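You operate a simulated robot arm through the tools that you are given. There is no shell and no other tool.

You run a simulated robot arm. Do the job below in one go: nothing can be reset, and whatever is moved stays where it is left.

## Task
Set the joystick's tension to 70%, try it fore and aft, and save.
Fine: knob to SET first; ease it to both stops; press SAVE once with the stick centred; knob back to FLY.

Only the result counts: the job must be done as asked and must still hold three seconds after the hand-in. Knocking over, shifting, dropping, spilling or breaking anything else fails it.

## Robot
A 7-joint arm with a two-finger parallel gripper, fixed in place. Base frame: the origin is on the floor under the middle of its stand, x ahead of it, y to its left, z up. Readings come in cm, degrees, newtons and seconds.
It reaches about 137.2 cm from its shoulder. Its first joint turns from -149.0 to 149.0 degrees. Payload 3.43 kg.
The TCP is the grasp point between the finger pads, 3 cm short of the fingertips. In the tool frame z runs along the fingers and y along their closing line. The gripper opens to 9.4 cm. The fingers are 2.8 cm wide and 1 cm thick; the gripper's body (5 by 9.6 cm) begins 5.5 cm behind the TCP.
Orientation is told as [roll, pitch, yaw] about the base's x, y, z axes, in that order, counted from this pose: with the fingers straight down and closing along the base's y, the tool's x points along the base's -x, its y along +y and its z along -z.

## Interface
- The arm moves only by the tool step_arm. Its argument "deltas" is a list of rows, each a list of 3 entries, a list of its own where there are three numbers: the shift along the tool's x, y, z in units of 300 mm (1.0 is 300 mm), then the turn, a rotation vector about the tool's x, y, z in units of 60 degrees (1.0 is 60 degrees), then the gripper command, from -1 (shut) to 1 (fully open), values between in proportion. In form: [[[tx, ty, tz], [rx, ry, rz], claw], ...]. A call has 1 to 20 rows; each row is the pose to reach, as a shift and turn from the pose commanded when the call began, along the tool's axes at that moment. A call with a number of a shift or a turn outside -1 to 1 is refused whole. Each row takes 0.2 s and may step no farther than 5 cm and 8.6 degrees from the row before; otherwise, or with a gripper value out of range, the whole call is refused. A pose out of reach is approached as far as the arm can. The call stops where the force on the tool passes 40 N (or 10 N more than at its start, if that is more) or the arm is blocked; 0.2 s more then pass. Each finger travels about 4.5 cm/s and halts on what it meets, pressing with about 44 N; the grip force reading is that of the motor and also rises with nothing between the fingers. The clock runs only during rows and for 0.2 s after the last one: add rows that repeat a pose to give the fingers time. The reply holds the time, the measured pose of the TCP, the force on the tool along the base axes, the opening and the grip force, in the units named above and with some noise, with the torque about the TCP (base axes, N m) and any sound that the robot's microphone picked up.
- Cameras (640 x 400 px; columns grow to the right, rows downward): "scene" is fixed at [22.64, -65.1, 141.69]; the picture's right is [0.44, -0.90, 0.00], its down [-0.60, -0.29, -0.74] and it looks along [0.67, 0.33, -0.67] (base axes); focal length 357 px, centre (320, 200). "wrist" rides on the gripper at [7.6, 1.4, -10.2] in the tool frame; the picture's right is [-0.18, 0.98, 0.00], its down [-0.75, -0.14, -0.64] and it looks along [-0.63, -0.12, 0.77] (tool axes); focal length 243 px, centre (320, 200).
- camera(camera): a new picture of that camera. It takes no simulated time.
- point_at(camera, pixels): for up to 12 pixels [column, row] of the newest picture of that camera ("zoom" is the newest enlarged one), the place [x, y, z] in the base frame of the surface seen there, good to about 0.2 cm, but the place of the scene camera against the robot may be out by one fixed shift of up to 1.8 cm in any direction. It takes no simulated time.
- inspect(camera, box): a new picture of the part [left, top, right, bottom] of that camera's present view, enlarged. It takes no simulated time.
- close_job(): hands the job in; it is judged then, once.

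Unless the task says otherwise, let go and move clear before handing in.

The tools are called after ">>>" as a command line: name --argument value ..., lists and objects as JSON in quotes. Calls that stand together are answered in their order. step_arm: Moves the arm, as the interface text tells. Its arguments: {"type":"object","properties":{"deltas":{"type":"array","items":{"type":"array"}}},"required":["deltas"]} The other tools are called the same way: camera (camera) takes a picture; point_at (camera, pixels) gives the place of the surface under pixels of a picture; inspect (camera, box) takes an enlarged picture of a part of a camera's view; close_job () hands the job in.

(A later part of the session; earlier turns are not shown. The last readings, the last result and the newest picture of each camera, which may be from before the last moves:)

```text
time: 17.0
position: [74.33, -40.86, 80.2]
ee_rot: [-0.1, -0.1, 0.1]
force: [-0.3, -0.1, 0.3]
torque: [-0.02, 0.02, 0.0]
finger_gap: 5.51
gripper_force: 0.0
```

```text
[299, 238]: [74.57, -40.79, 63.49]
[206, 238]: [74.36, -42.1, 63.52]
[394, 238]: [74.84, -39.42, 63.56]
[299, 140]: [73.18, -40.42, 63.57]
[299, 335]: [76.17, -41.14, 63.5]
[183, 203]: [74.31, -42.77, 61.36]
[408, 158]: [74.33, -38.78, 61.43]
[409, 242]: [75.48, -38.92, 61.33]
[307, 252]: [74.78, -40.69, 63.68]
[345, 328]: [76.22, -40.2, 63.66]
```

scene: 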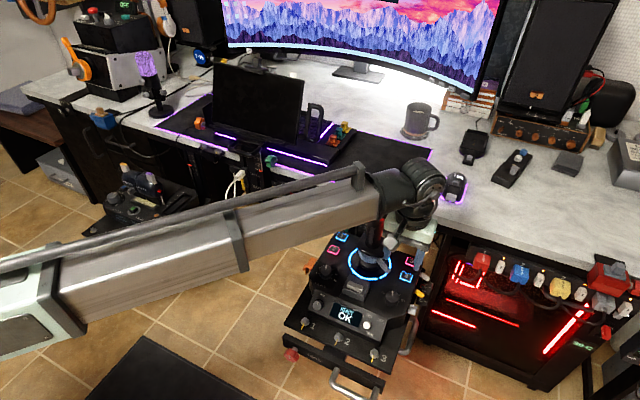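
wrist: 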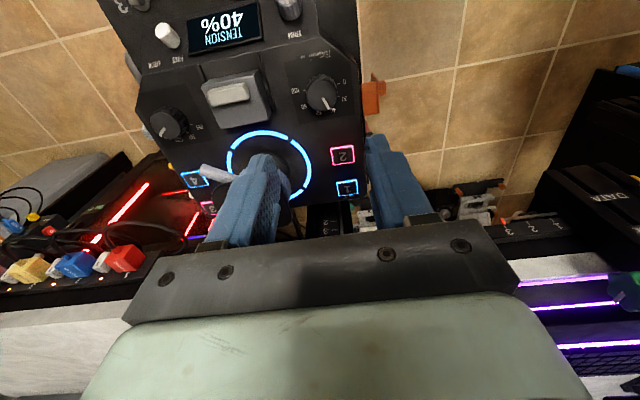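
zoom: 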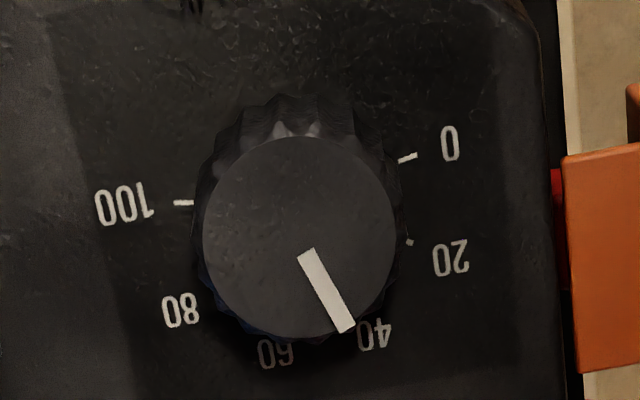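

The tension knob centres at about (74.6,-40.78), top z 63.55. I'll descend around it and grip.

>>> step_arm --deltas '[[[-0.009, 0.002, 0.12], [0, 0, 0], 0.17], [[-0.009, 0.002, 0.24], [0, 0, 0], 0.17], [[-0.009, 0.002, 0.36], [0, 0, 0], 0.17], [[-0.009, 0.002, 0.44], [0, 0, 0], 0.17], [[-0.009, 0.002, 0.48], [0, 0, 0], 0.17], [[-0.009, 0.002, 0.5], [0, 0, 0], 0.17], [[-0.009, 0.002, 0.509], [0, 0, 0], 0.17], [[-0.009, 0.002, 0.509], [0, 0, 0], -0.1], [[-0.009, 0.002, 0.509], [0, 0, 0], -0.25], [[-0.009, 0.002, 0.509], [0, 0, 0], -0.5], [[-0.009, 0.002, 0.509], [0, 0, 0], -0.7], [[-0.009, 0.002, 0.509], [0, 0, 0], -0.7]]'

>>> camera --camera "wrist"

>>> inspect --camera "scene" --box '[250, 180, 450, 350]'

```text
time: 19.6
position: [74.82, -40.81, 65.14]
ee_rot: [0.1, 0.1, -0.1]
force: [1.1, 14.5, -1.6]
torque: [0.36, -0.07, 0.0]
finger_gap: 3.3
gripper_force: 44.5
```

```text
taken
```

wrist: 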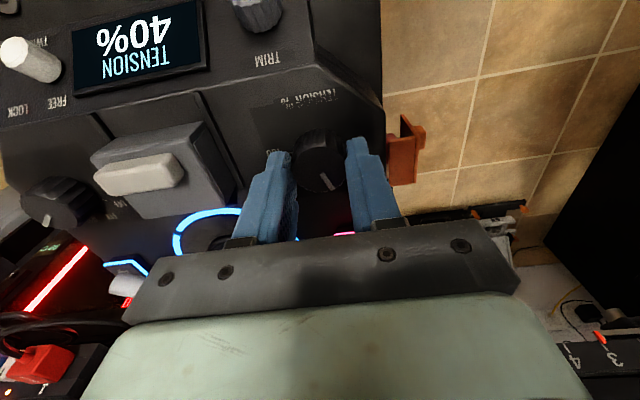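

```text
2.35 times, centred on (350, 265) of scene
```

zoom: 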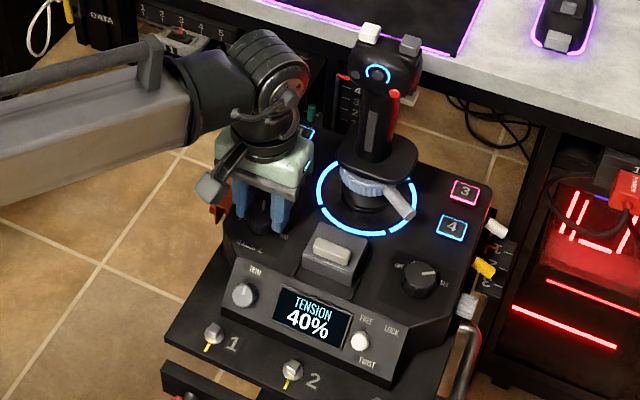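

The grip is on with a +14.5 N load in y. I'll nudge +y by about 0.17 cm, turn 24° clockwise and read the display.

>>> step_arm --deltas '[[[0, 0.005, 0], [0, 0, 0], -0.7], [[0, 0.006, 0], [0, 0, 0.1], -0.7], [[0, 0.006, 0], [0, 0, 0.2], -0.7], [[0, 0.006, 0], [0, 0, 0.3], -0.7], [[0, 0.006, 0], [0, 0, 0.4], -0.7], [[0, 0.006, 0], [0, 0, 0.4], -0.7]]'

>>> camera --camera "wrist"

>>> inspect --camera "scene" --box '[250, 180, 450, 350]'

```text
time: 21.0
position: [74.65, -40.82, 65.13]
ee_rot: [0.0, -0.1, -24.0]
force: [11.0, 8.7, -8.2]
torque: [0.21, 0.66, -0.02]
finger_gap: 3.3
gripper_force: 44.6
```

```text
taken
```

wrist: 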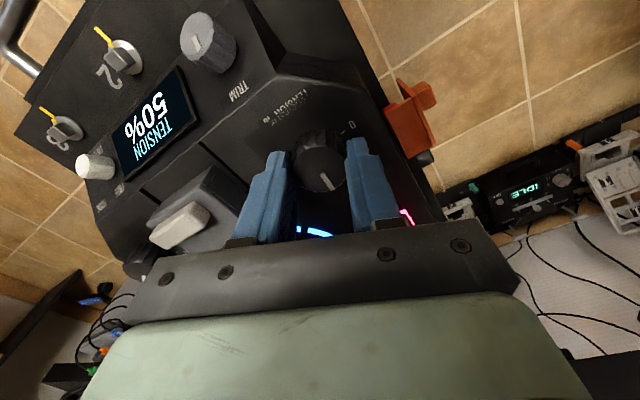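

```text
2.35 times, centred on (350, 265) of scene
```

zoom: 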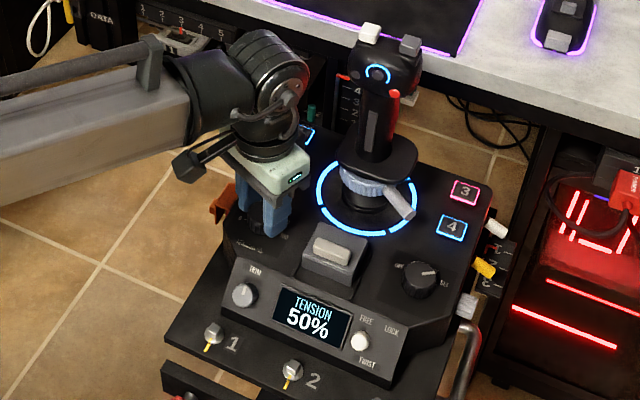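

The display reads 50% after 24°. I'll continue with a small force correction, another 30°, and read again.

>>> step_arm --deltas '[[[-0.001, 0.003, 0.001], [0, 0, 0.1], -0.7], [[-0.002, 0.004, 0.001], [0, 0, 0.2], -0.7], [[-0.002, 0.004, 0.001], [0, 0, 0.3], -0.7], [[-0.002, 0.004, 0.001], [0, 0, 0.4], -0.7], [[-0.002, 0.004, 0.001], [0, 0, 0.5], -0.7], [[-0.002, 0.004, 0.001], [0, 0, 0.5], -0.7]]'

>>> camera --camera "wrist"

>>> inspect --camera "scene" --box '[250, 180, 450, 350]'

```text
time: 22.4
position: [74.78, -40.7, 65.16]
ee_rot: [-0.2, 0.0, -54.0]
force: [-2.3, -8.8, -4.5]
torque: [-0.61, 0.14, -0.02]
finger_gap: 3.3
gripper_force: 45.1
```

```text
taken
```

wrist: 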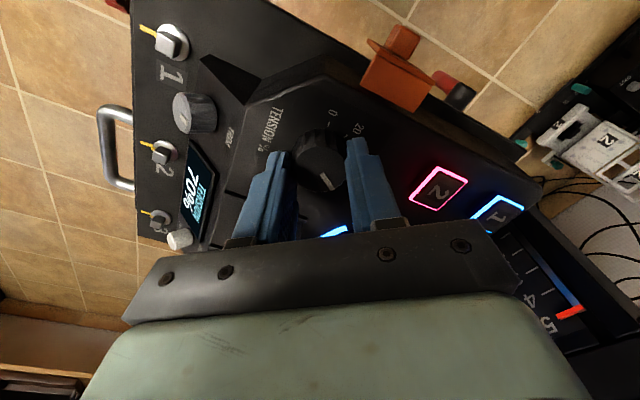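

```text
2.35 times, centred on (350, 265) of scene
```

zoom: 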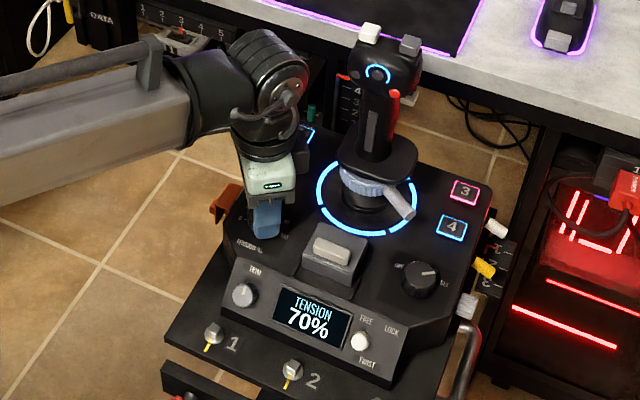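

The display reads 70%. I'll release, lift clear and check that it holds.

>>> step_arm --deltas '[[[0, 0, 0], [0, 0, 0], -0.2], [[0, 0, 0], [0, 0, 0], 0.1], [[0, 0, 0], [0, 0, 0], 0.17], [[0, 0, -0.05], [0, 0, 0], 0.17], [[0, 0, -0.15], [0, 0, 0], 0.17], [[0, 0, -0.3], [0, 0, 0], 0.17], [[0, 0, -0.45], [0, 0, 0], 0.17], [[0, 0, -0.6], [0, 0, 0], 0.17], [[0, 0, -0.75], [0, 0, 0], 0.17], [[0, 0, -0.9], [0, 0, 0], 0.17], [[0, 0, -1.0], [0, 0, 0], 0.17]]'

>>> camera --camera "wrist"

>>> inspect --camera "scene" --box '[270, 180, 450, 350]'

>>> inspect --camera "scene" --box '[340, 180, 410, 280]'

```text
time: 24.8
position: [75.08, -40.51, 95.16]
ee_rot: [-0.1, 0.0, -54.0]
force: [0.9, 0.5, 0.5]
torque: [0.0, 0.03, 0.03]
finger_gap: 5.51
gripper_force: 0.1
```

```text
taken
```

wrist: 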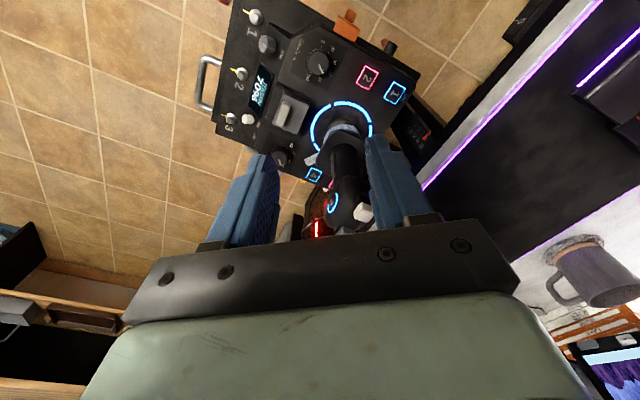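

```text
2.35 times, centred on (360, 265) of scene
```

zoom: 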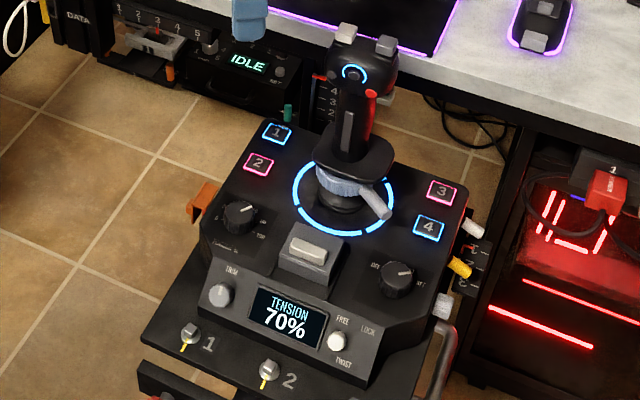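

```text
4.00 times, centred on (375, 230) of scene
```

zoom: 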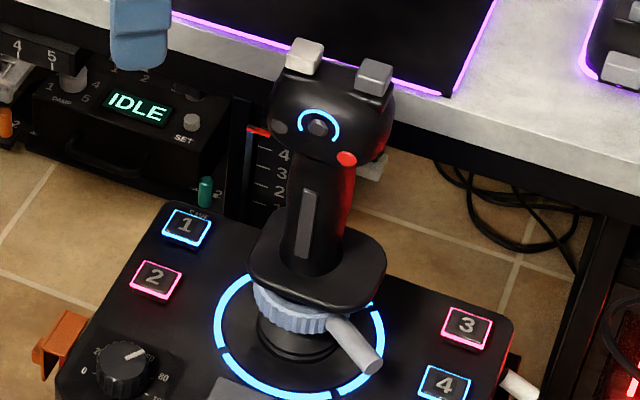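

The tension is holding at 70% and the mode knob is still on SET. Before choosing how to move the stick I'll look at its head from the current wrist view.

>>> inspect --camera "wrist" --box '[290, 90, 410, 240]'

>>> point_at --camera "wrist" --pixels '[[345, 150], [335, 170], [362, 165], [365, 190], [332, 203], [362, 213], [345, 215], [375, 195], [350, 185], [328, 188], [345, 127]]'

```text
2.67 times, centred on (350, 165) of wrist
```

zoom: 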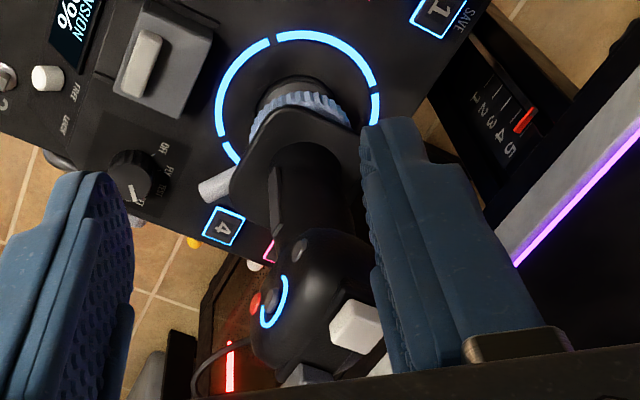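

```text
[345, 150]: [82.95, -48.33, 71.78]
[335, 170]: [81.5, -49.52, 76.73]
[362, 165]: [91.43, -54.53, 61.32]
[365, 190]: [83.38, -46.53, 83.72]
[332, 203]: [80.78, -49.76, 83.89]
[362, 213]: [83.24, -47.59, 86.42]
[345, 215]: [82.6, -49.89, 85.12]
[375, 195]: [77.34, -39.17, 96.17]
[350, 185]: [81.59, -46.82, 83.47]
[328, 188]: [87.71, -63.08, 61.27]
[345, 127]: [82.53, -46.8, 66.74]
```

I want a side view of the stick to get its head depth. I'll swing the hand to yaw -90 at about (82,-33,88), where the camera looks along -y at the stick.

>>> step_arm --deltas '[[[0.013, 0.067, 0.048], [0, 0, 0.12], 0.17], [[0.027, 0.133, 0.096], [0, 0, 0.24], 0.17], [[0.04, 0.2, 0.144], [0, 0, 0.36], 0.17], [[0.054, 0.266, 0.192], [0, 0, 0.48], 0.17], [[0.067, 0.333, 0.24], [0, 0, 0.6], 0.17]]'

>>> camera --camera "wrist"

```text
time: 26.0
position: [81.77, -33.2, 87.96]
ee_rot: [0.1, 0.0, -90.2]
force: [-0.2, 0.1, 1.1]
torque: [0.03, 0.01, -0.02]
finger_gap: 5.49
gripper_force: 0.0
```

```text
taken
```

wrist: 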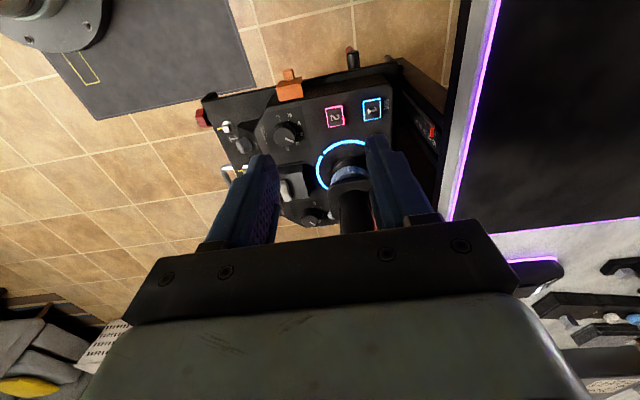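

From here the stick head is hidden behind the fingers. I'll check the top and back of the head from the scene camera instead.

>>> inspect --camera "scene" --box '[350, 180, 400, 220]'

>>> camera --camera "scene"

```text
10.00 times, centred on (375, 200) of scene
```

zoom: 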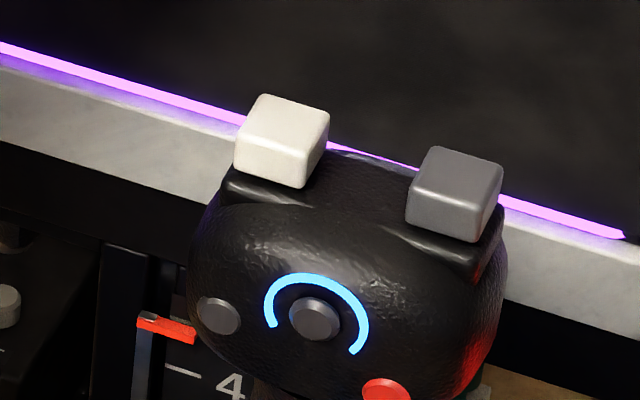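

```text
taken
```

scene: 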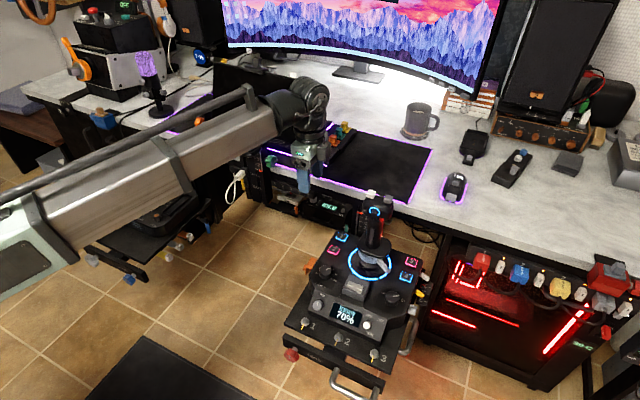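

>>> inspect --camera "scene" --box '[350, 180, 400, 220]'

>>> point_at --camera "zoom" --pixels '[[265, 102], [240, 150], [300, 155], [345, 155], [370, 160], [432, 152], [490, 175], [350, 230], [195, 270], [495, 290], [315, 315], [220, 315]]'

>>> point_at --camera "scene" --pixels '[[372, 225], [378, 232], [381, 225], [368, 222], [371, 243], [385, 245], [365, 240], [390, 250], [376, 236], [383, 214]]'

```text
10.00 times, centred on (375, 200) of scene
```

zoom: 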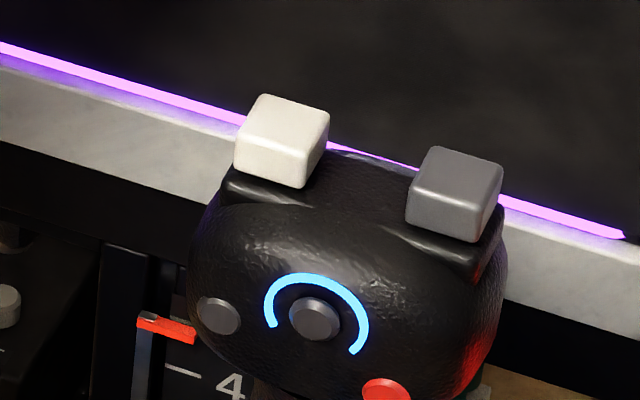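

```text
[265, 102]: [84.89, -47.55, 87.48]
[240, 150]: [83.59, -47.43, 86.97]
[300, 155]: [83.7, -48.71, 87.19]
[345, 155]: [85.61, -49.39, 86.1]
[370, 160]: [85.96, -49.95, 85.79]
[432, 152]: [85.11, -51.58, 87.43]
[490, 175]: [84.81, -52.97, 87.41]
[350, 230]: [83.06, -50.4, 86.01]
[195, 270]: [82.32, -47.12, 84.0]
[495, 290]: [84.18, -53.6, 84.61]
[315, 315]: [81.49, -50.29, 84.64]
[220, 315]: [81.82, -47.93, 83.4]
```

```text
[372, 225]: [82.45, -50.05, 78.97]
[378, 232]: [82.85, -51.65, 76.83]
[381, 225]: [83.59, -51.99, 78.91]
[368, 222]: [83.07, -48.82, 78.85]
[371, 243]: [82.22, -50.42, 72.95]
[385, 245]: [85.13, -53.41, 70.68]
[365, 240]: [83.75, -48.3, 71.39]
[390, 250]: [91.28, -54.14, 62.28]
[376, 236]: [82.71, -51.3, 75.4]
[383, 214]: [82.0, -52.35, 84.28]
```

The head measures about 5 cm deep in x (true 80.8–86), 6.6 cm wide in y, centre about (83.4,-50.2,83.5), and the stick stands vertical. I'll straddle the head fore-and-aft with open fingers so I can ease it either way without gripping, so first up and over it.

>>> step_arm --deltas '[[[0, 0, -0.12], [0, 0, 0], 0.6], [[0, 0, -0.25], [0, 0, 0], 1], [[-0.06, 0.01, -0.32], [0, 0, 0], 1], [[-0.18, 0.02, -0.32], [0, 0, 0], 1], [[-0.3, 0.03, -0.32], [0, 0, 0], 1], [[-0.42, 0.045, -0.32], [0, 0, 0], 1], [[-0.52, 0.054, -0.32], [0, 0, 0], 1], [[-0.567, 0.054, -0.32], [0, 0, 0], 1], [[-0.567, 0.054, -0.32], [0, 0, 0], 1]]'

>>> camera --camera "wrist"

>>> inspect --camera "scene" --box '[310, 100, 450, 300]'

```text
time: 28.0
position: [83.37, -50.32, 97.6]
ee_rot: [0.0, 0.0, -90.1]
force: [-0.6, 0.6, -0.1]
torque: [-0.04, 0.0, 0.02]
finger_gap: 9.4
gripper_force: 0.0
```

```text
taken
```

wrist: 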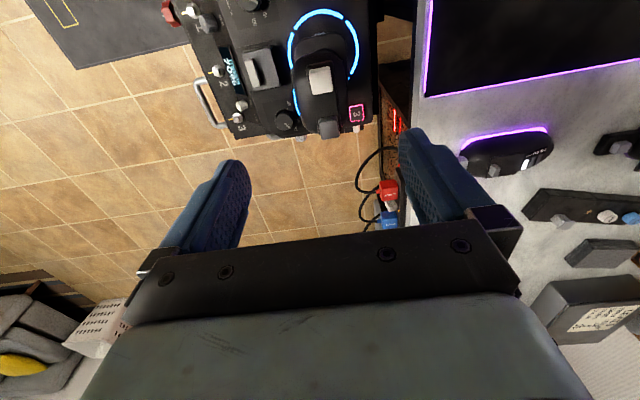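

```text
2.00 times, centred on (380, 200) of scene
```

zoom: 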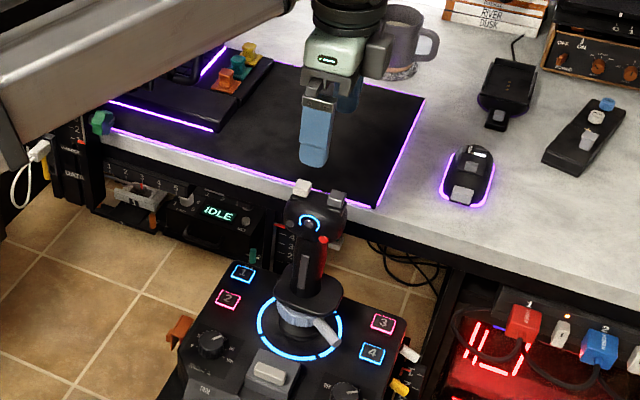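

The wrist camera now sees the head from above, around (320,85). I'll measure it exactly before descending.

>>> inspect --camera "wrist" --box '[270, 30, 380, 150]'

```text
3.33 times, centred on (325, 90) of wrist
```

zoom: 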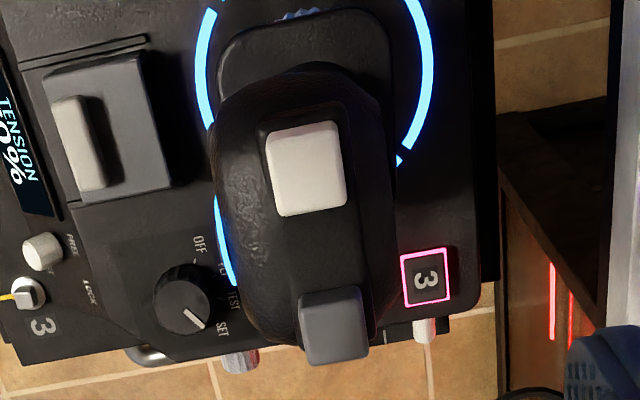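

>>> point_at --camera "zoom" --pixels '[[222, 150], [232, 230], [220, 190], [305, 165], [335, 325], [370, 270], [384, 200], [378, 130], [300, 90], [290, 240], [270, 130], [345, 210]]'

```text
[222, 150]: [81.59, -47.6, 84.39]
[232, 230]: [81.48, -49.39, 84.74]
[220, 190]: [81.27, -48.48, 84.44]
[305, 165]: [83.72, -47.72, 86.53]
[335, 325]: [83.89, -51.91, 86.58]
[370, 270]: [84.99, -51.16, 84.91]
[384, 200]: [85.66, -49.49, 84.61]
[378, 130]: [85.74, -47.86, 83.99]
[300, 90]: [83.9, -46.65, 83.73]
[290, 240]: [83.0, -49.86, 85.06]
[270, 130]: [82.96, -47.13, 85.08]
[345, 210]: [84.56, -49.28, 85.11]
```

The head's true extents are x 80.8–86, y -46.4 to -53.4, so centre about (83.5,-49.9), with button tops at z 86.55. I'll descend straddling it, stopping at TCP z≈83.5 so the palm stays about 2.4 cm above the buttons.

>>> step_arm --deltas '[[[0.014, 0.004, 0.1], [0, 0, 0], 1], [[0.014, 0.004, 0.2], [0, 0, 0], 1], [[0.014, 0.004, 0.3], [0, 0, 0], 1], [[0.014, 0.004, 0.38], [0, 0, 0], 1], [[0.014, 0.004, 0.44], [0, 0, 0], 1], [[0.014, 0.004, 0.47], [0, 0, 0], 1], [[0.014, 0.004, 0.47], [0, 0, 0], 1]]'

>>> camera --camera "wrist"

>>> inspect --camera "scene" --box '[310, 150, 450, 300]'

```text
time: 29.6
position: [83.53, -49.88, 83.39]
ee_rot: [0.0, 0.1, -90.0]
force: [-0.4, -0.3, 0.4]
torque: [0.01, -0.03, -0.01]
finger_gap: 9.41
gripper_force: 0.1
```

```text
taken
```

wrist: 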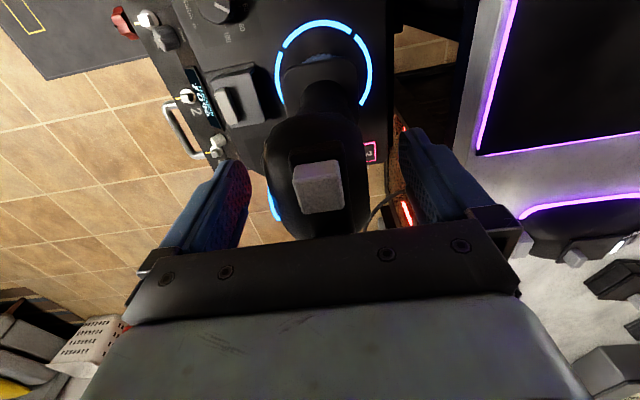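

```text
2.67 times, centred on (380, 225) of scene
```

zoom: 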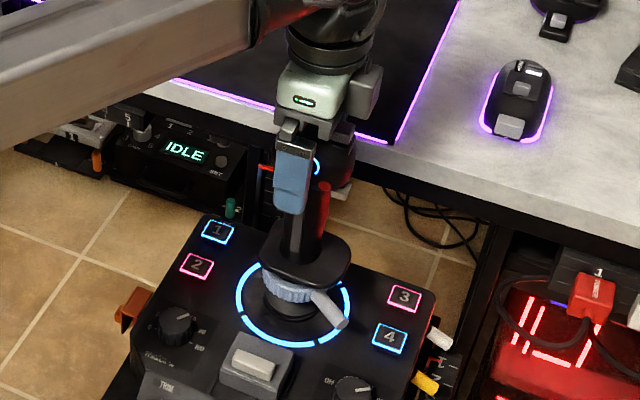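

The fingers straddle the head with no contact. I'll narrow the gap to 6.5 cm as a loose cage, then ease forward 1.5 cm and read the force.

>>> step_arm --deltas '[[[0, 0, 0], [0, 0, 0], 0.6], [[0, 0, 0], [0, 0, 0], 0.38], [[0, 0, 0], [0, 0, 0], 0.38], [[0, 0.01, 0], [0, 0, 0], 0.38], [[0, 0.02, 0], [0, 0, 0], 0.38], [[0, 0.03, 0], [0, 0, 0], 0.38], [[0, 0.04, 0], [0, 0, 0], 0.38], [[0, 0.05, 0], [0, 0, 0], 0.38]]'

>>> camera --camera "wrist"

>>> inspect --camera "scene" --box '[290, 180, 430, 350]'

```text
time: 31.4
position: [85.05, -49.78, 83.48]
ee_rot: [0.0, 0.0, -90.0]
force: [-0.6, 0.2, 0.8]
torque: [0.03, 0.01, 0.0]
finger_gap: 6.5
gripper_force: 0.5
```

```text
taken
```

wrist: 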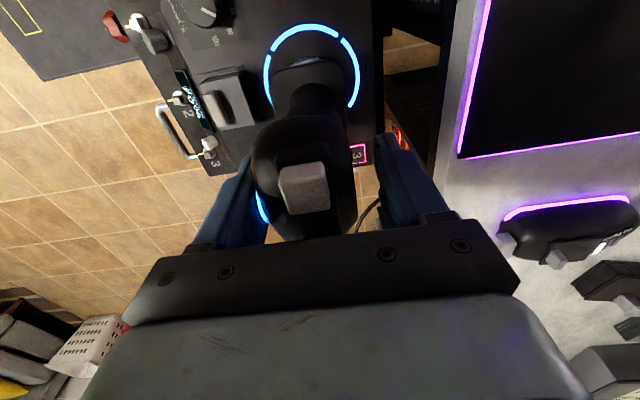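

```text
2.35 times, centred on (360, 265) of scene
```

zoom: 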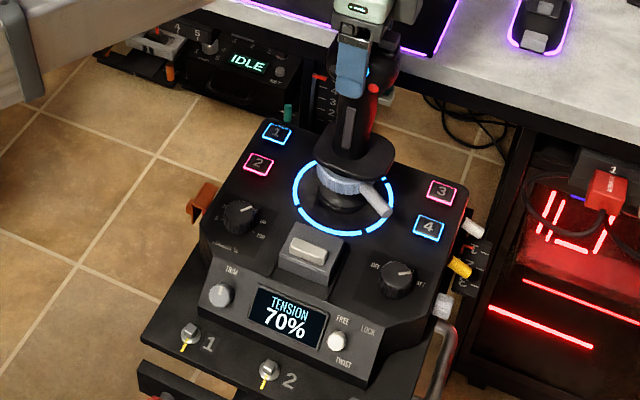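

The force is still about zero. I'll check whether the head has moved by re-measuring the white button, previously at (83.72,-47.72,86.53).

>>> point_at --camera "wrist" --pixels '[[305, 188], [305, 165], [255, 170], [356, 190], [300, 215], [262, 195]]'

>>> inspect --camera "scene" --box '[350, 180, 400, 250]'

```text
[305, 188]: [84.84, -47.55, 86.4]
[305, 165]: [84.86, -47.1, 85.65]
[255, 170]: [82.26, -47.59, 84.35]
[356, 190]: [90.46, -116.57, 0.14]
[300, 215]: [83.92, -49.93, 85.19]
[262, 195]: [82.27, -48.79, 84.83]
```

```text
5.71 times, centred on (375, 215) of scene
```

zoom: 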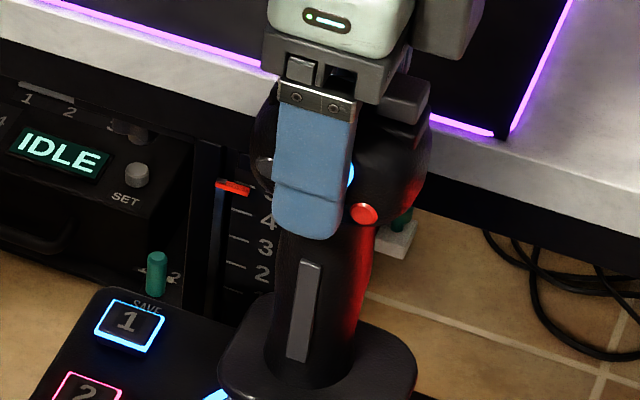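

The button moved from x 83.7 to 84.84 with almost no force, so the stick is easing forward on a light spring. I'll continue in 0.3 cm rows.

>>> step_arm --deltas '[[[0, 0.01, 0], [0, 0, 0], 0.38], [[0, 0.02, 0], [0, 0, 0], 0.38], [[0, 0.03, 0], [0, 0, 0], 0.38], [[0, 0.04, 0], [0, 0, 0], 0.38], [[0, 0.05, 0.002], [0, 0, 0], 0.38]]'

>>> inspect --camera "scene" --box '[290, 180, 430, 350]'

```text
time: 32.6
position: [86.39, -49.91, 83.51]
ee_rot: [0.0, 0.0, -90.0]
force: [-1.2, -0.2, -0.4]
torque: [-0.01, 0.06, 0.0]
finger_gap: 6.58
gripper_force: 0.7
```

```text
2.35 times, centred on (360, 265) of scene
```

zoom: 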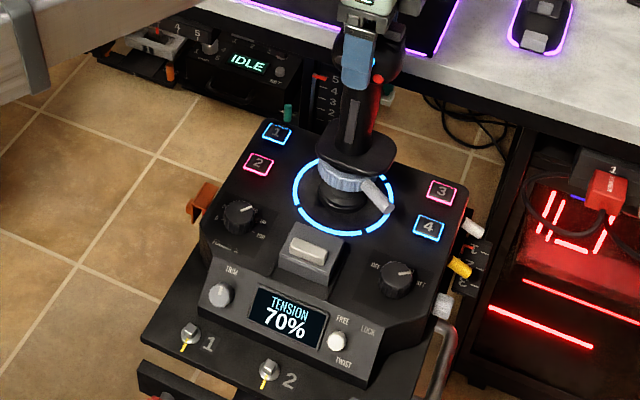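

>>> step_arm --deltas '[[[0, 0.01, 0], [0, 0, 0], 0.38], [[0, 0.02, 0], [0, 0, 0], 0.38], [[0, 0.03, 0.002], [0, 0, 0], 0.38], [[0, 0.04, 0.004], [0, 0, 0], 0.38], [[0, 0.05, 0.006], [0, 0, 0], 0.38]]'

>>> inspect --camera "scene" --box '[290, 180, 430, 350]'

>>> camera --camera "wrist"

```text
time: 33.8
position: [87.95, -49.83, 83.3]
ee_rot: [0.0, 0.0, -90.0]
force: [-2.1, 0.1, 0.6]
torque: [-0.03, 0.12, -0.01]
finger_gap: 6.6
gripper_force: 1.2
```

```text
2.35 times, centred on (360, 265) of scene
```

zoom: 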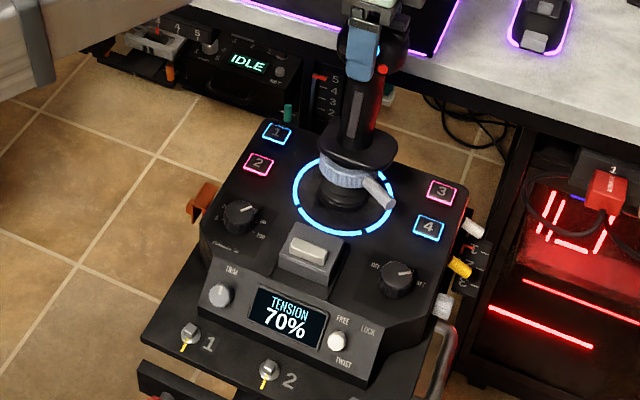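

```text
taken
```

wrist: 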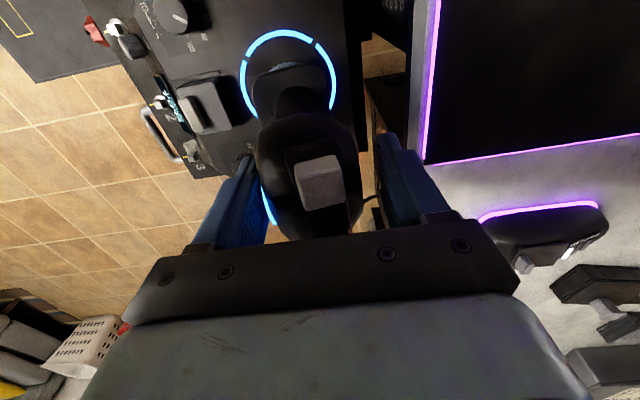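

The force is -2.1 N after about 4 cm of travel, still on the spring. I'll keep easing forward.

>>> step_arm --deltas '[[[0, 0.01, 0.002], [0, 0, 0], 0.38], [[0, 0.02, 0.004], [0, 0, 0], 0.38], [[0, 0.03, 0.006], [0, 0, 0], 0.38], [[0, 0.04, 0.008], [0, 0, 0], 0.38]]'

>>> inspect --camera "scene" --box '[290, 180, 430, 350]'

```text
time: 34.8
position: [89.2, -49.83, 82.91]
ee_rot: [-0.1, 0.0, -90.0]
force: [-1.8, -0.3, 1.1]
torque: [0.0, 0.13, -0.04]
finger_gap: 6.62
gripper_force: 1.0
```

```text
2.35 times, centred on (360, 265) of scene
```

zoom: 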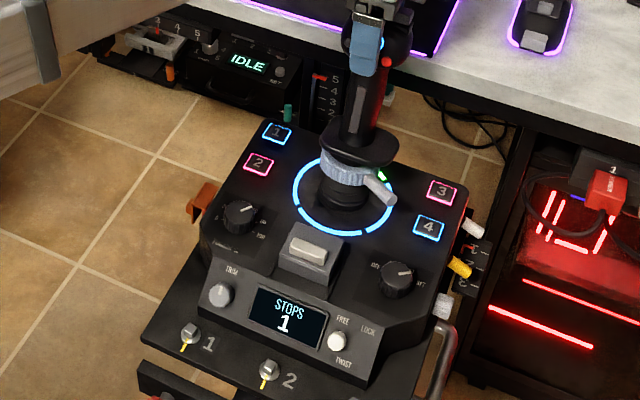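

The display shows "STOPS 1" with a green segment at the front of the ring (zoom 382,176), so the forward stop is registered. I'll ease back toward centre.

>>> step_arm --deltas '[[[0, -0.015, -0.002], [0, 0, 0], 0.38], [[0, -0.03, -0.005], [0, 0, 0], 0.38], [[0, -0.045, -0.008], [0, 0, 0], 0.38], [[0, -0.06, -0.011], [0, 0, 0], 0.38], [[0, -0.075, -0.014], [0, 0, 0], 0.38], [[0, -0.09, -0.016], [0, 0, 0], 0.38], [[0, -0.105, -0.016], [0, 0, 0], 0.38], [[0, -0.12, -0.016], [0, 0, 0], 0.38], [[0, -0.135, -0.016], [0, 0, 0], 0.38], [[0, -0.15, -0.016], [0, 0, 0], 0.38], [[0, -0.165, -0.016], [0, 0, 0], 0.38], [[0, -0.18, -0.016], [0, 0, 0], 0.38], [[0, -0.19, -0.016], [0, 0, 0], 0.38]]'

>>> inspect --camera "scene" --box '[290, 180, 430, 350]'

>>> camera --camera "wrist"

```text
time: 37.6
position: [83.54, -49.83, 83.41]
ee_rot: [0.0, 0.1, -90.0]
force: [-0.3, -0.2, -0.9]
torque: [0.01, 0.02, 0.02]
finger_gap: 6.49
gripper_force: 0.0
```

```text
2.35 times, centred on (360, 265) of scene
```

zoom: 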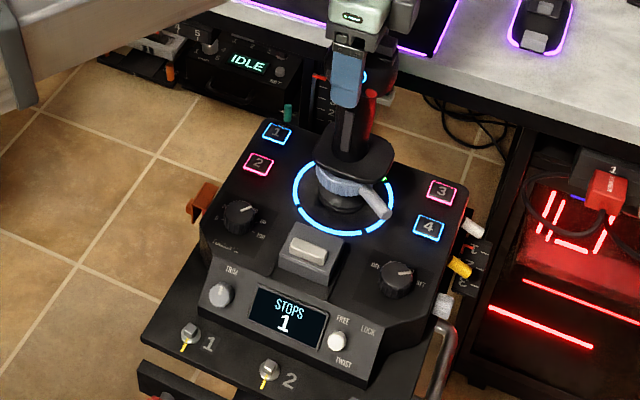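

```text
taken
```

wrist: 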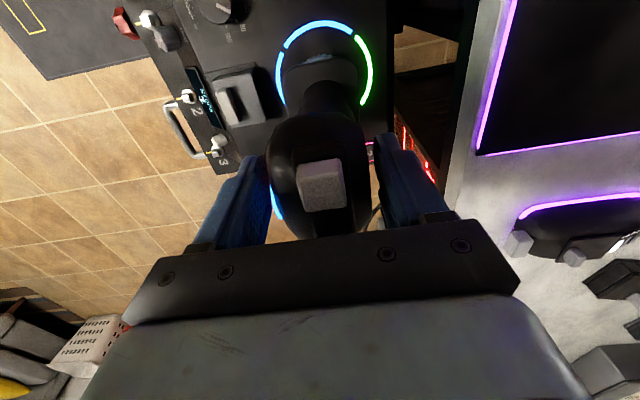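

The stick is back at centre and the front quadrant is green (wrist 365,80). Now I'll ease aft the same way.

>>> step_arm --deltas '[[[0, -0.01, 0], [0, 0, 0], 0.38], [[0, -0.02, 0], [0, 0, 0], 0.38], [[0, -0.03, 0], [0, 0, 0], 0.38], [[0, -0.04, 0], [0, 0, 0], 0.38], [[0, -0.05, 0], [0, 0, 0], 0.38], [[0, -0.06, 0], [0, 0, 0], 0.38], [[0, -0.07, 0], [0, 0, 0], 0.38], [[0, -0.08, 0.001], [0, 0, 0], 0.38], [[0, -0.09, 0.002], [0, 0, 0], 0.38], [[0, -0.1, 0.003], [0, 0, 0], 0.38], [[0, -0.11, 0.004], [0, 0, 0], 0.38]]'

>>> inspect --camera "scene" --box '[290, 180, 430, 350]'

>>> camera --camera "wrist"

```text
time: 40.0
position: [80.2, -49.8, 83.3]
ee_rot: [0.0, 0.0, -90.0]
force: [1.1, 0.1, 0.2]
torque: [0.01, -0.07, 0.0]
finger_gap: 6.56
gripper_force: 0.5
```

```text
2.35 times, centred on (360, 265) of scene
```

zoom: 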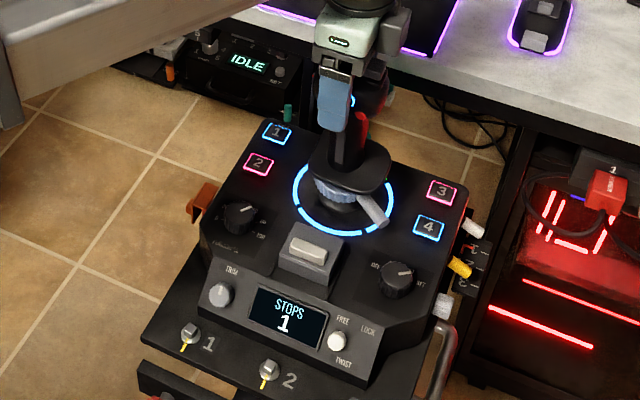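

```text
taken
```

wrist: 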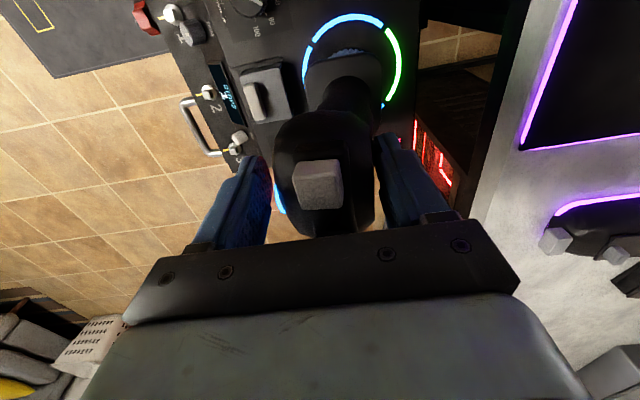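

The force is +1.1 N and the stick is tilting aft. I'll continue in smaller chunks toward the aft stop.

>>> step_arm --deltas '[[[0, -0.01, 0.001], [0, 0, 0], 0.38], [[0, -0.02, 0.002], [0, 0, 0], 0.38], [[0, -0.03, 0.004], [0, 0, 0], 0.38], [[0, -0.04, 0.006], [0, 0, 0], 0.38], [[0, -0.05, 0.008], [0, 0, 0], 0.38]]'

>>> inspect --camera "scene" --box '[290, 180, 430, 350]'

```text
time: 41.2
position: [78.66, -49.74, 82.96]
ee_rot: [-0.1, 0.0, -90.1]
force: [2.8, 0.0, 1.8]
torque: [0.04, -0.13, 0.0]
finger_gap: 6.6
gripper_force: 0.9
```

```text
2.35 times, centred on (360, 265) of scene
```

zoom: 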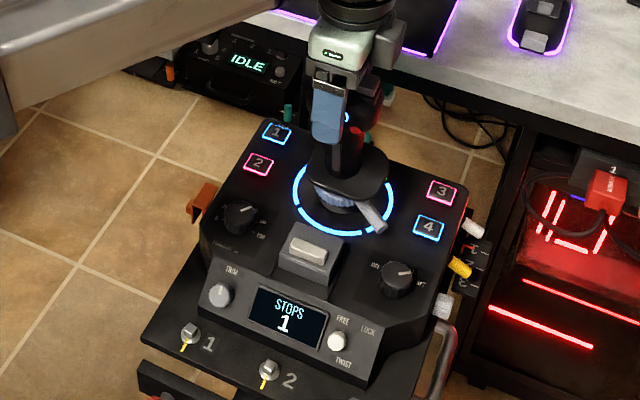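

>>> step_arm --deltas '[[[0, -0.01, 0.002], [0, 0, 0], 0.38], [[0, -0.02, 0.004], [0, 0, 0], 0.38], [[0, -0.03, 0.006], [0, 0, 0], 0.38]]'

>>> inspect --camera "scene" --box '[290, 180, 430, 350]'

```text
time: 42.0
position: [77.79, -49.77, 82.89]
ee_rot: [0.1, -0.2, -90.0]
force: [4.6, 0.1, 1.0]
torque: [-0.07, -0.15, -0.01]
finger_gap: 6.74
gripper_force: 2.5
```

```text
2.35 times, centred on (360, 265) of scene
```

zoom: 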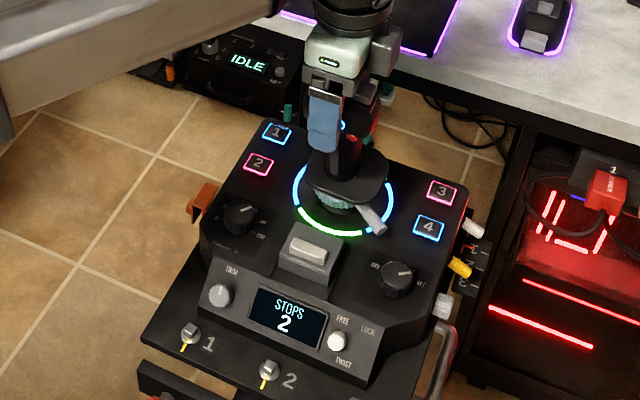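

The display reads "STOPS 2" with the aft quadrant green, so both stops are registered. I'll ease back to centre.

>>> step_arm --deltas '[[[0, 0.013, -0.002], [0, 0, 0], 0.38], [[0, 0.026, -0.005], [0, 0, 0], 0.38], [[0, 0.04, -0.008], [0, 0, 0], 0.38], [[0, 0.055, -0.011], [0, 0, 0], 0.38], [[0, 0.07, -0.014], [0, 0, 0], 0.38], [[0, 0.085, -0.016], [0, 0, 0], 0.38], [[0, 0.1, -0.016], [0, 0, 0], 0.38], [[0, 0.115, -0.016], [0, 0, 0], 0.38], [[0, 0.13, -0.016], [0, 0, 0], 0.38], [[0, 0.145, -0.016], [0, 0, 0], 0.38], [[0, 0.16, -0.016], [0, 0, 0], 0.38], [[0, 0.175, -0.016], [0, 0, 0], 0.38], [[0, 0.187, -0.016], [0, 0, 0], 0.38], [[0, 0.187, -0.016], [0, 0, 0], 0.38]]'

>>> camera --camera "wrist"

>>> inspect --camera "scene" --box '[290, 180, 430, 350]'

```text
time: 45.0
position: [83.4, -49.93, 83.23]
ee_rot: [0.0, 0.0, -90.0]
force: [-0.1, 0.8, 0.1]
torque: [0.0, 0.03, 0.0]
finger_gap: 6.51
gripper_force: 0.1
```

```text
taken
```

wrist: 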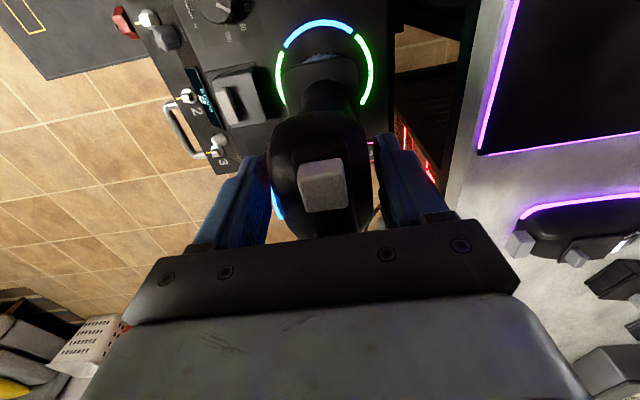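

```text
2.35 times, centred on (360, 265) of scene
```

zoom: 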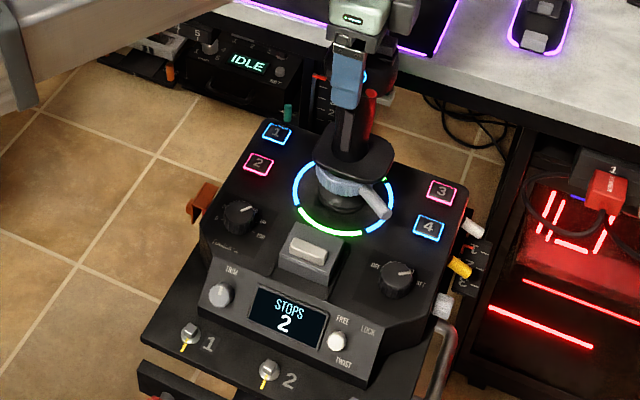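

The stick is centred again with no load. I'll open the fingers and lift straight off the head.

>>> step_arm --deltas '[[[0, 0.003, 0], [0, 0, 0], 0.7], [[0, 0.003, 0], [0, 0, 0], 1], [[0, 0.003, 0], [0, 0, 0], 1], [[0, 0.003, -0.05], [0, 0, 0], 1], [[0, 0.003, -0.15], [0, 0, 0], 1], [[0, 0.003, -0.28], [0, 0, 0], 1], [[0, 0.003, -0.4], [0, 0, 0], 1], [[0, 0.003, -0.5], [0, 0, 0], 1]]'

>>> camera --camera "wrist"

>>> inspect --camera "scene" --box '[290, 180, 430, 350]'

```text
time: 46.8
position: [83.38, -49.75, 98.46]
ee_rot: [0.0, 0.0, -89.9]
force: [0.3, 0.6, -0.5]
torque: [-0.01, -0.04, -0.01]
finger_gap: 9.39
gripper_force: 0.0
```

```text
taken
```

wrist: 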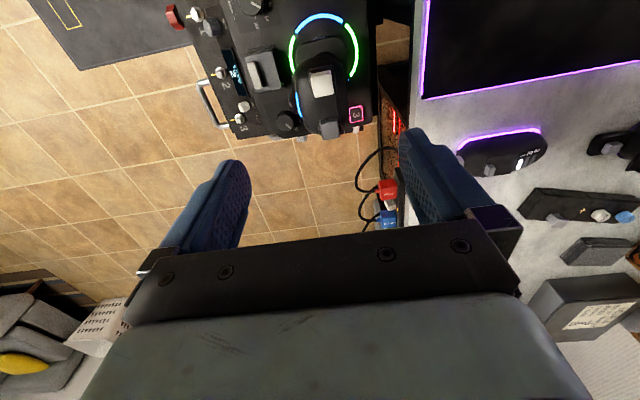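

```text
2.35 times, centred on (360, 265) of scene
```

zoom: 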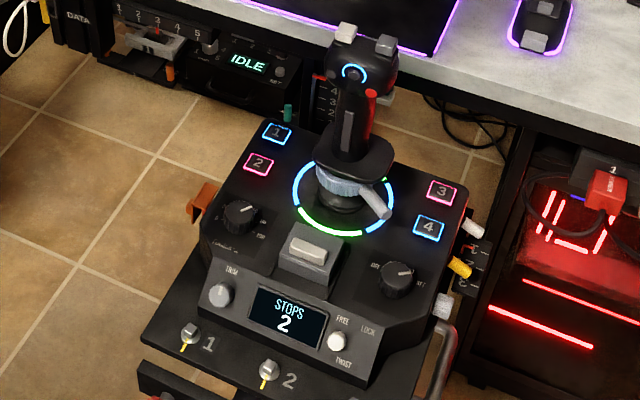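

The head is clear and STOPS 2 is still shown. Next is SAVE (button 1, true about (88.25,-39.9,62.7)): I'll move over there, close the fingers and bring the yaw back toward 0.

>>> step_arm --deltas '[[[0.05, 0.02, 0], [0, 0, -0.125], 0.5], [[0.1, 0.04, 0], [0, 0, -0.25], 0], [[0.15, 0.06, 0], [0, 0, -0.375], -0.5], [[0.2, 0.08, 0], [0, 0, -0.5], -1], [[0.25, 0.1, 0], [0, 0, -0.625], -1], [[0.3, 0.12, 0], [0, 0, -0.75], -1], [[0.35, 0.14, 0], [0, 0, -0.875], -1], [[0.4, 0.163, 0], [0, 0, -1.0], -1]]'

>>> step_arm --deltas '[[[0, 0, 0], [0, 0, -0.125], -1], [[0, 0, 0], [0, 0, -0.25], -1], [[0, 0, 0], [0, 0, -0.375], -1], [[0, 0, 0], [0, 0, -0.5], -1], [[0, 0, 0], [0, 0, -0.5], -1]]'

>>> camera --camera "wrist"

```text
time: 48.6
position: [88.45, -37.82, 98.28]
ee_rot: [0.0, 0.0, -29.9]
force: [-0.2, 0.2, -0.4]
torque: [0.0, -0.02, 0.0]
finger_gap: 0.0
gripper_force: 33.2
```

```text
time: 49.8
position: [88.34, -37.69, 98.26]
ee_rot: [0.0, 0.1, 0.1]
force: [-0.1, 0.3, 0.8]
torque: [-0.01, 0.03, -0.01]
finger_gap: 0.0
gripper_force: 32.7
```

```text
taken
```

wrist: 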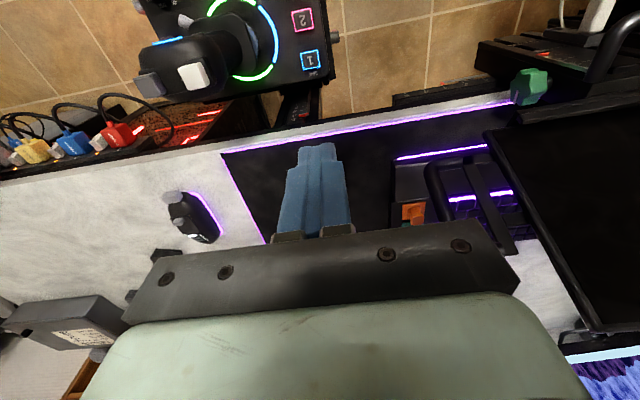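

Button 1 is at wrist pixel (310,61), beside the stick. I'll measure it and whatever is around it.

>>> inspect --camera "wrist" --box '[270, 0, 370, 100]'

>>> point_at --camera "wrist" --pixels '[[310, 61], [302, 20], [335, 37], [300, 100], [320, 75], [330, 90]]'

```text
4.00 times, centred on (320, 50) of wrist
```

zoom: 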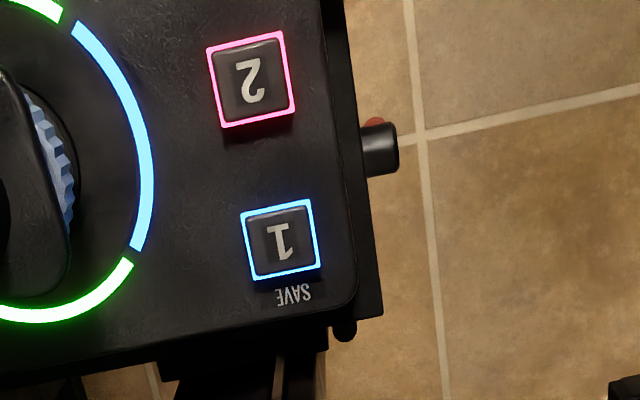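

```text
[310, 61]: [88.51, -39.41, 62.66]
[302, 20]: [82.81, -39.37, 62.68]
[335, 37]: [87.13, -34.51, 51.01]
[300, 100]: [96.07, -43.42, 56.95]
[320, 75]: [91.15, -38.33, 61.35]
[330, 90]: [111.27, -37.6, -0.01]
```

>>> point_at --camera "zoom" --pixels '[[281, 240], [250, 222], [308, 208], [312, 262], [256, 272], [252, 80]]'

```text
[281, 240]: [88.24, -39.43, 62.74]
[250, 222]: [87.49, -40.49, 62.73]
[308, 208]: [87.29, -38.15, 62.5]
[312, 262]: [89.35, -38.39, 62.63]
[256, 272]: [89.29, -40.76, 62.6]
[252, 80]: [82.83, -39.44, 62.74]
```

Button 1 centres on (88.35,-39.45), top z 62.7. The wrist joint would come close to the stick head if the hand were vertical, so I'll lean the hand 20° away from the stick (fingers pointing slightly to -y) as I come down to z≈82.

>>> step_arm --deltas '[[[0, -0.01, 0.0], [0.1, 0, 0], -1], [[0, -0.02, 0.1], [0.2, 0, 0], -1], [[0, -0.04, 0.25], [0.333, 0, 0], -1], [[0, -0.055, 0.4], [0.333, 0, 0], -1], [[0, -0.055, 0.54], [0.333, 0, 0], -1]]'

>>> camera --camera "wrist"

>>> inspect --camera "scene" --box '[250, 130, 430, 350]'

```text
time: 51.0
position: [88.39, -39.58, 82.16]
ee_rot: [-20.0, 0.0, 0.0]
force: [0.2, -0.1, 0.5]
torque: [-0.01, -0.02, -0.01]
finger_gap: 0.0
gripper_force: 33.5
```

```text
taken
```

wrist: 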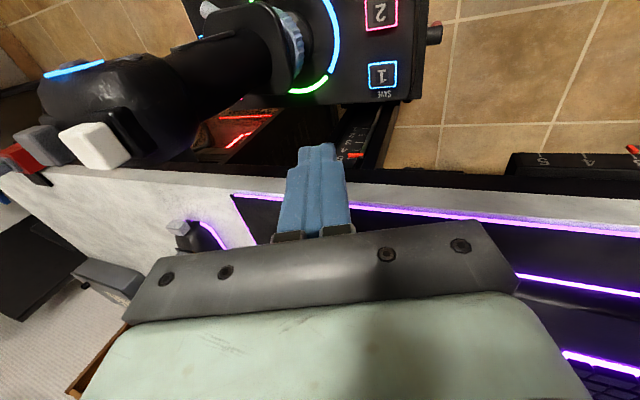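

```text
1.82 times, centred on (340, 240) of scene
```

zoom: 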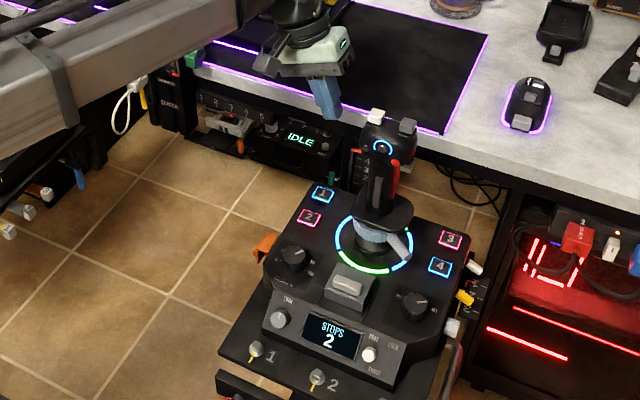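

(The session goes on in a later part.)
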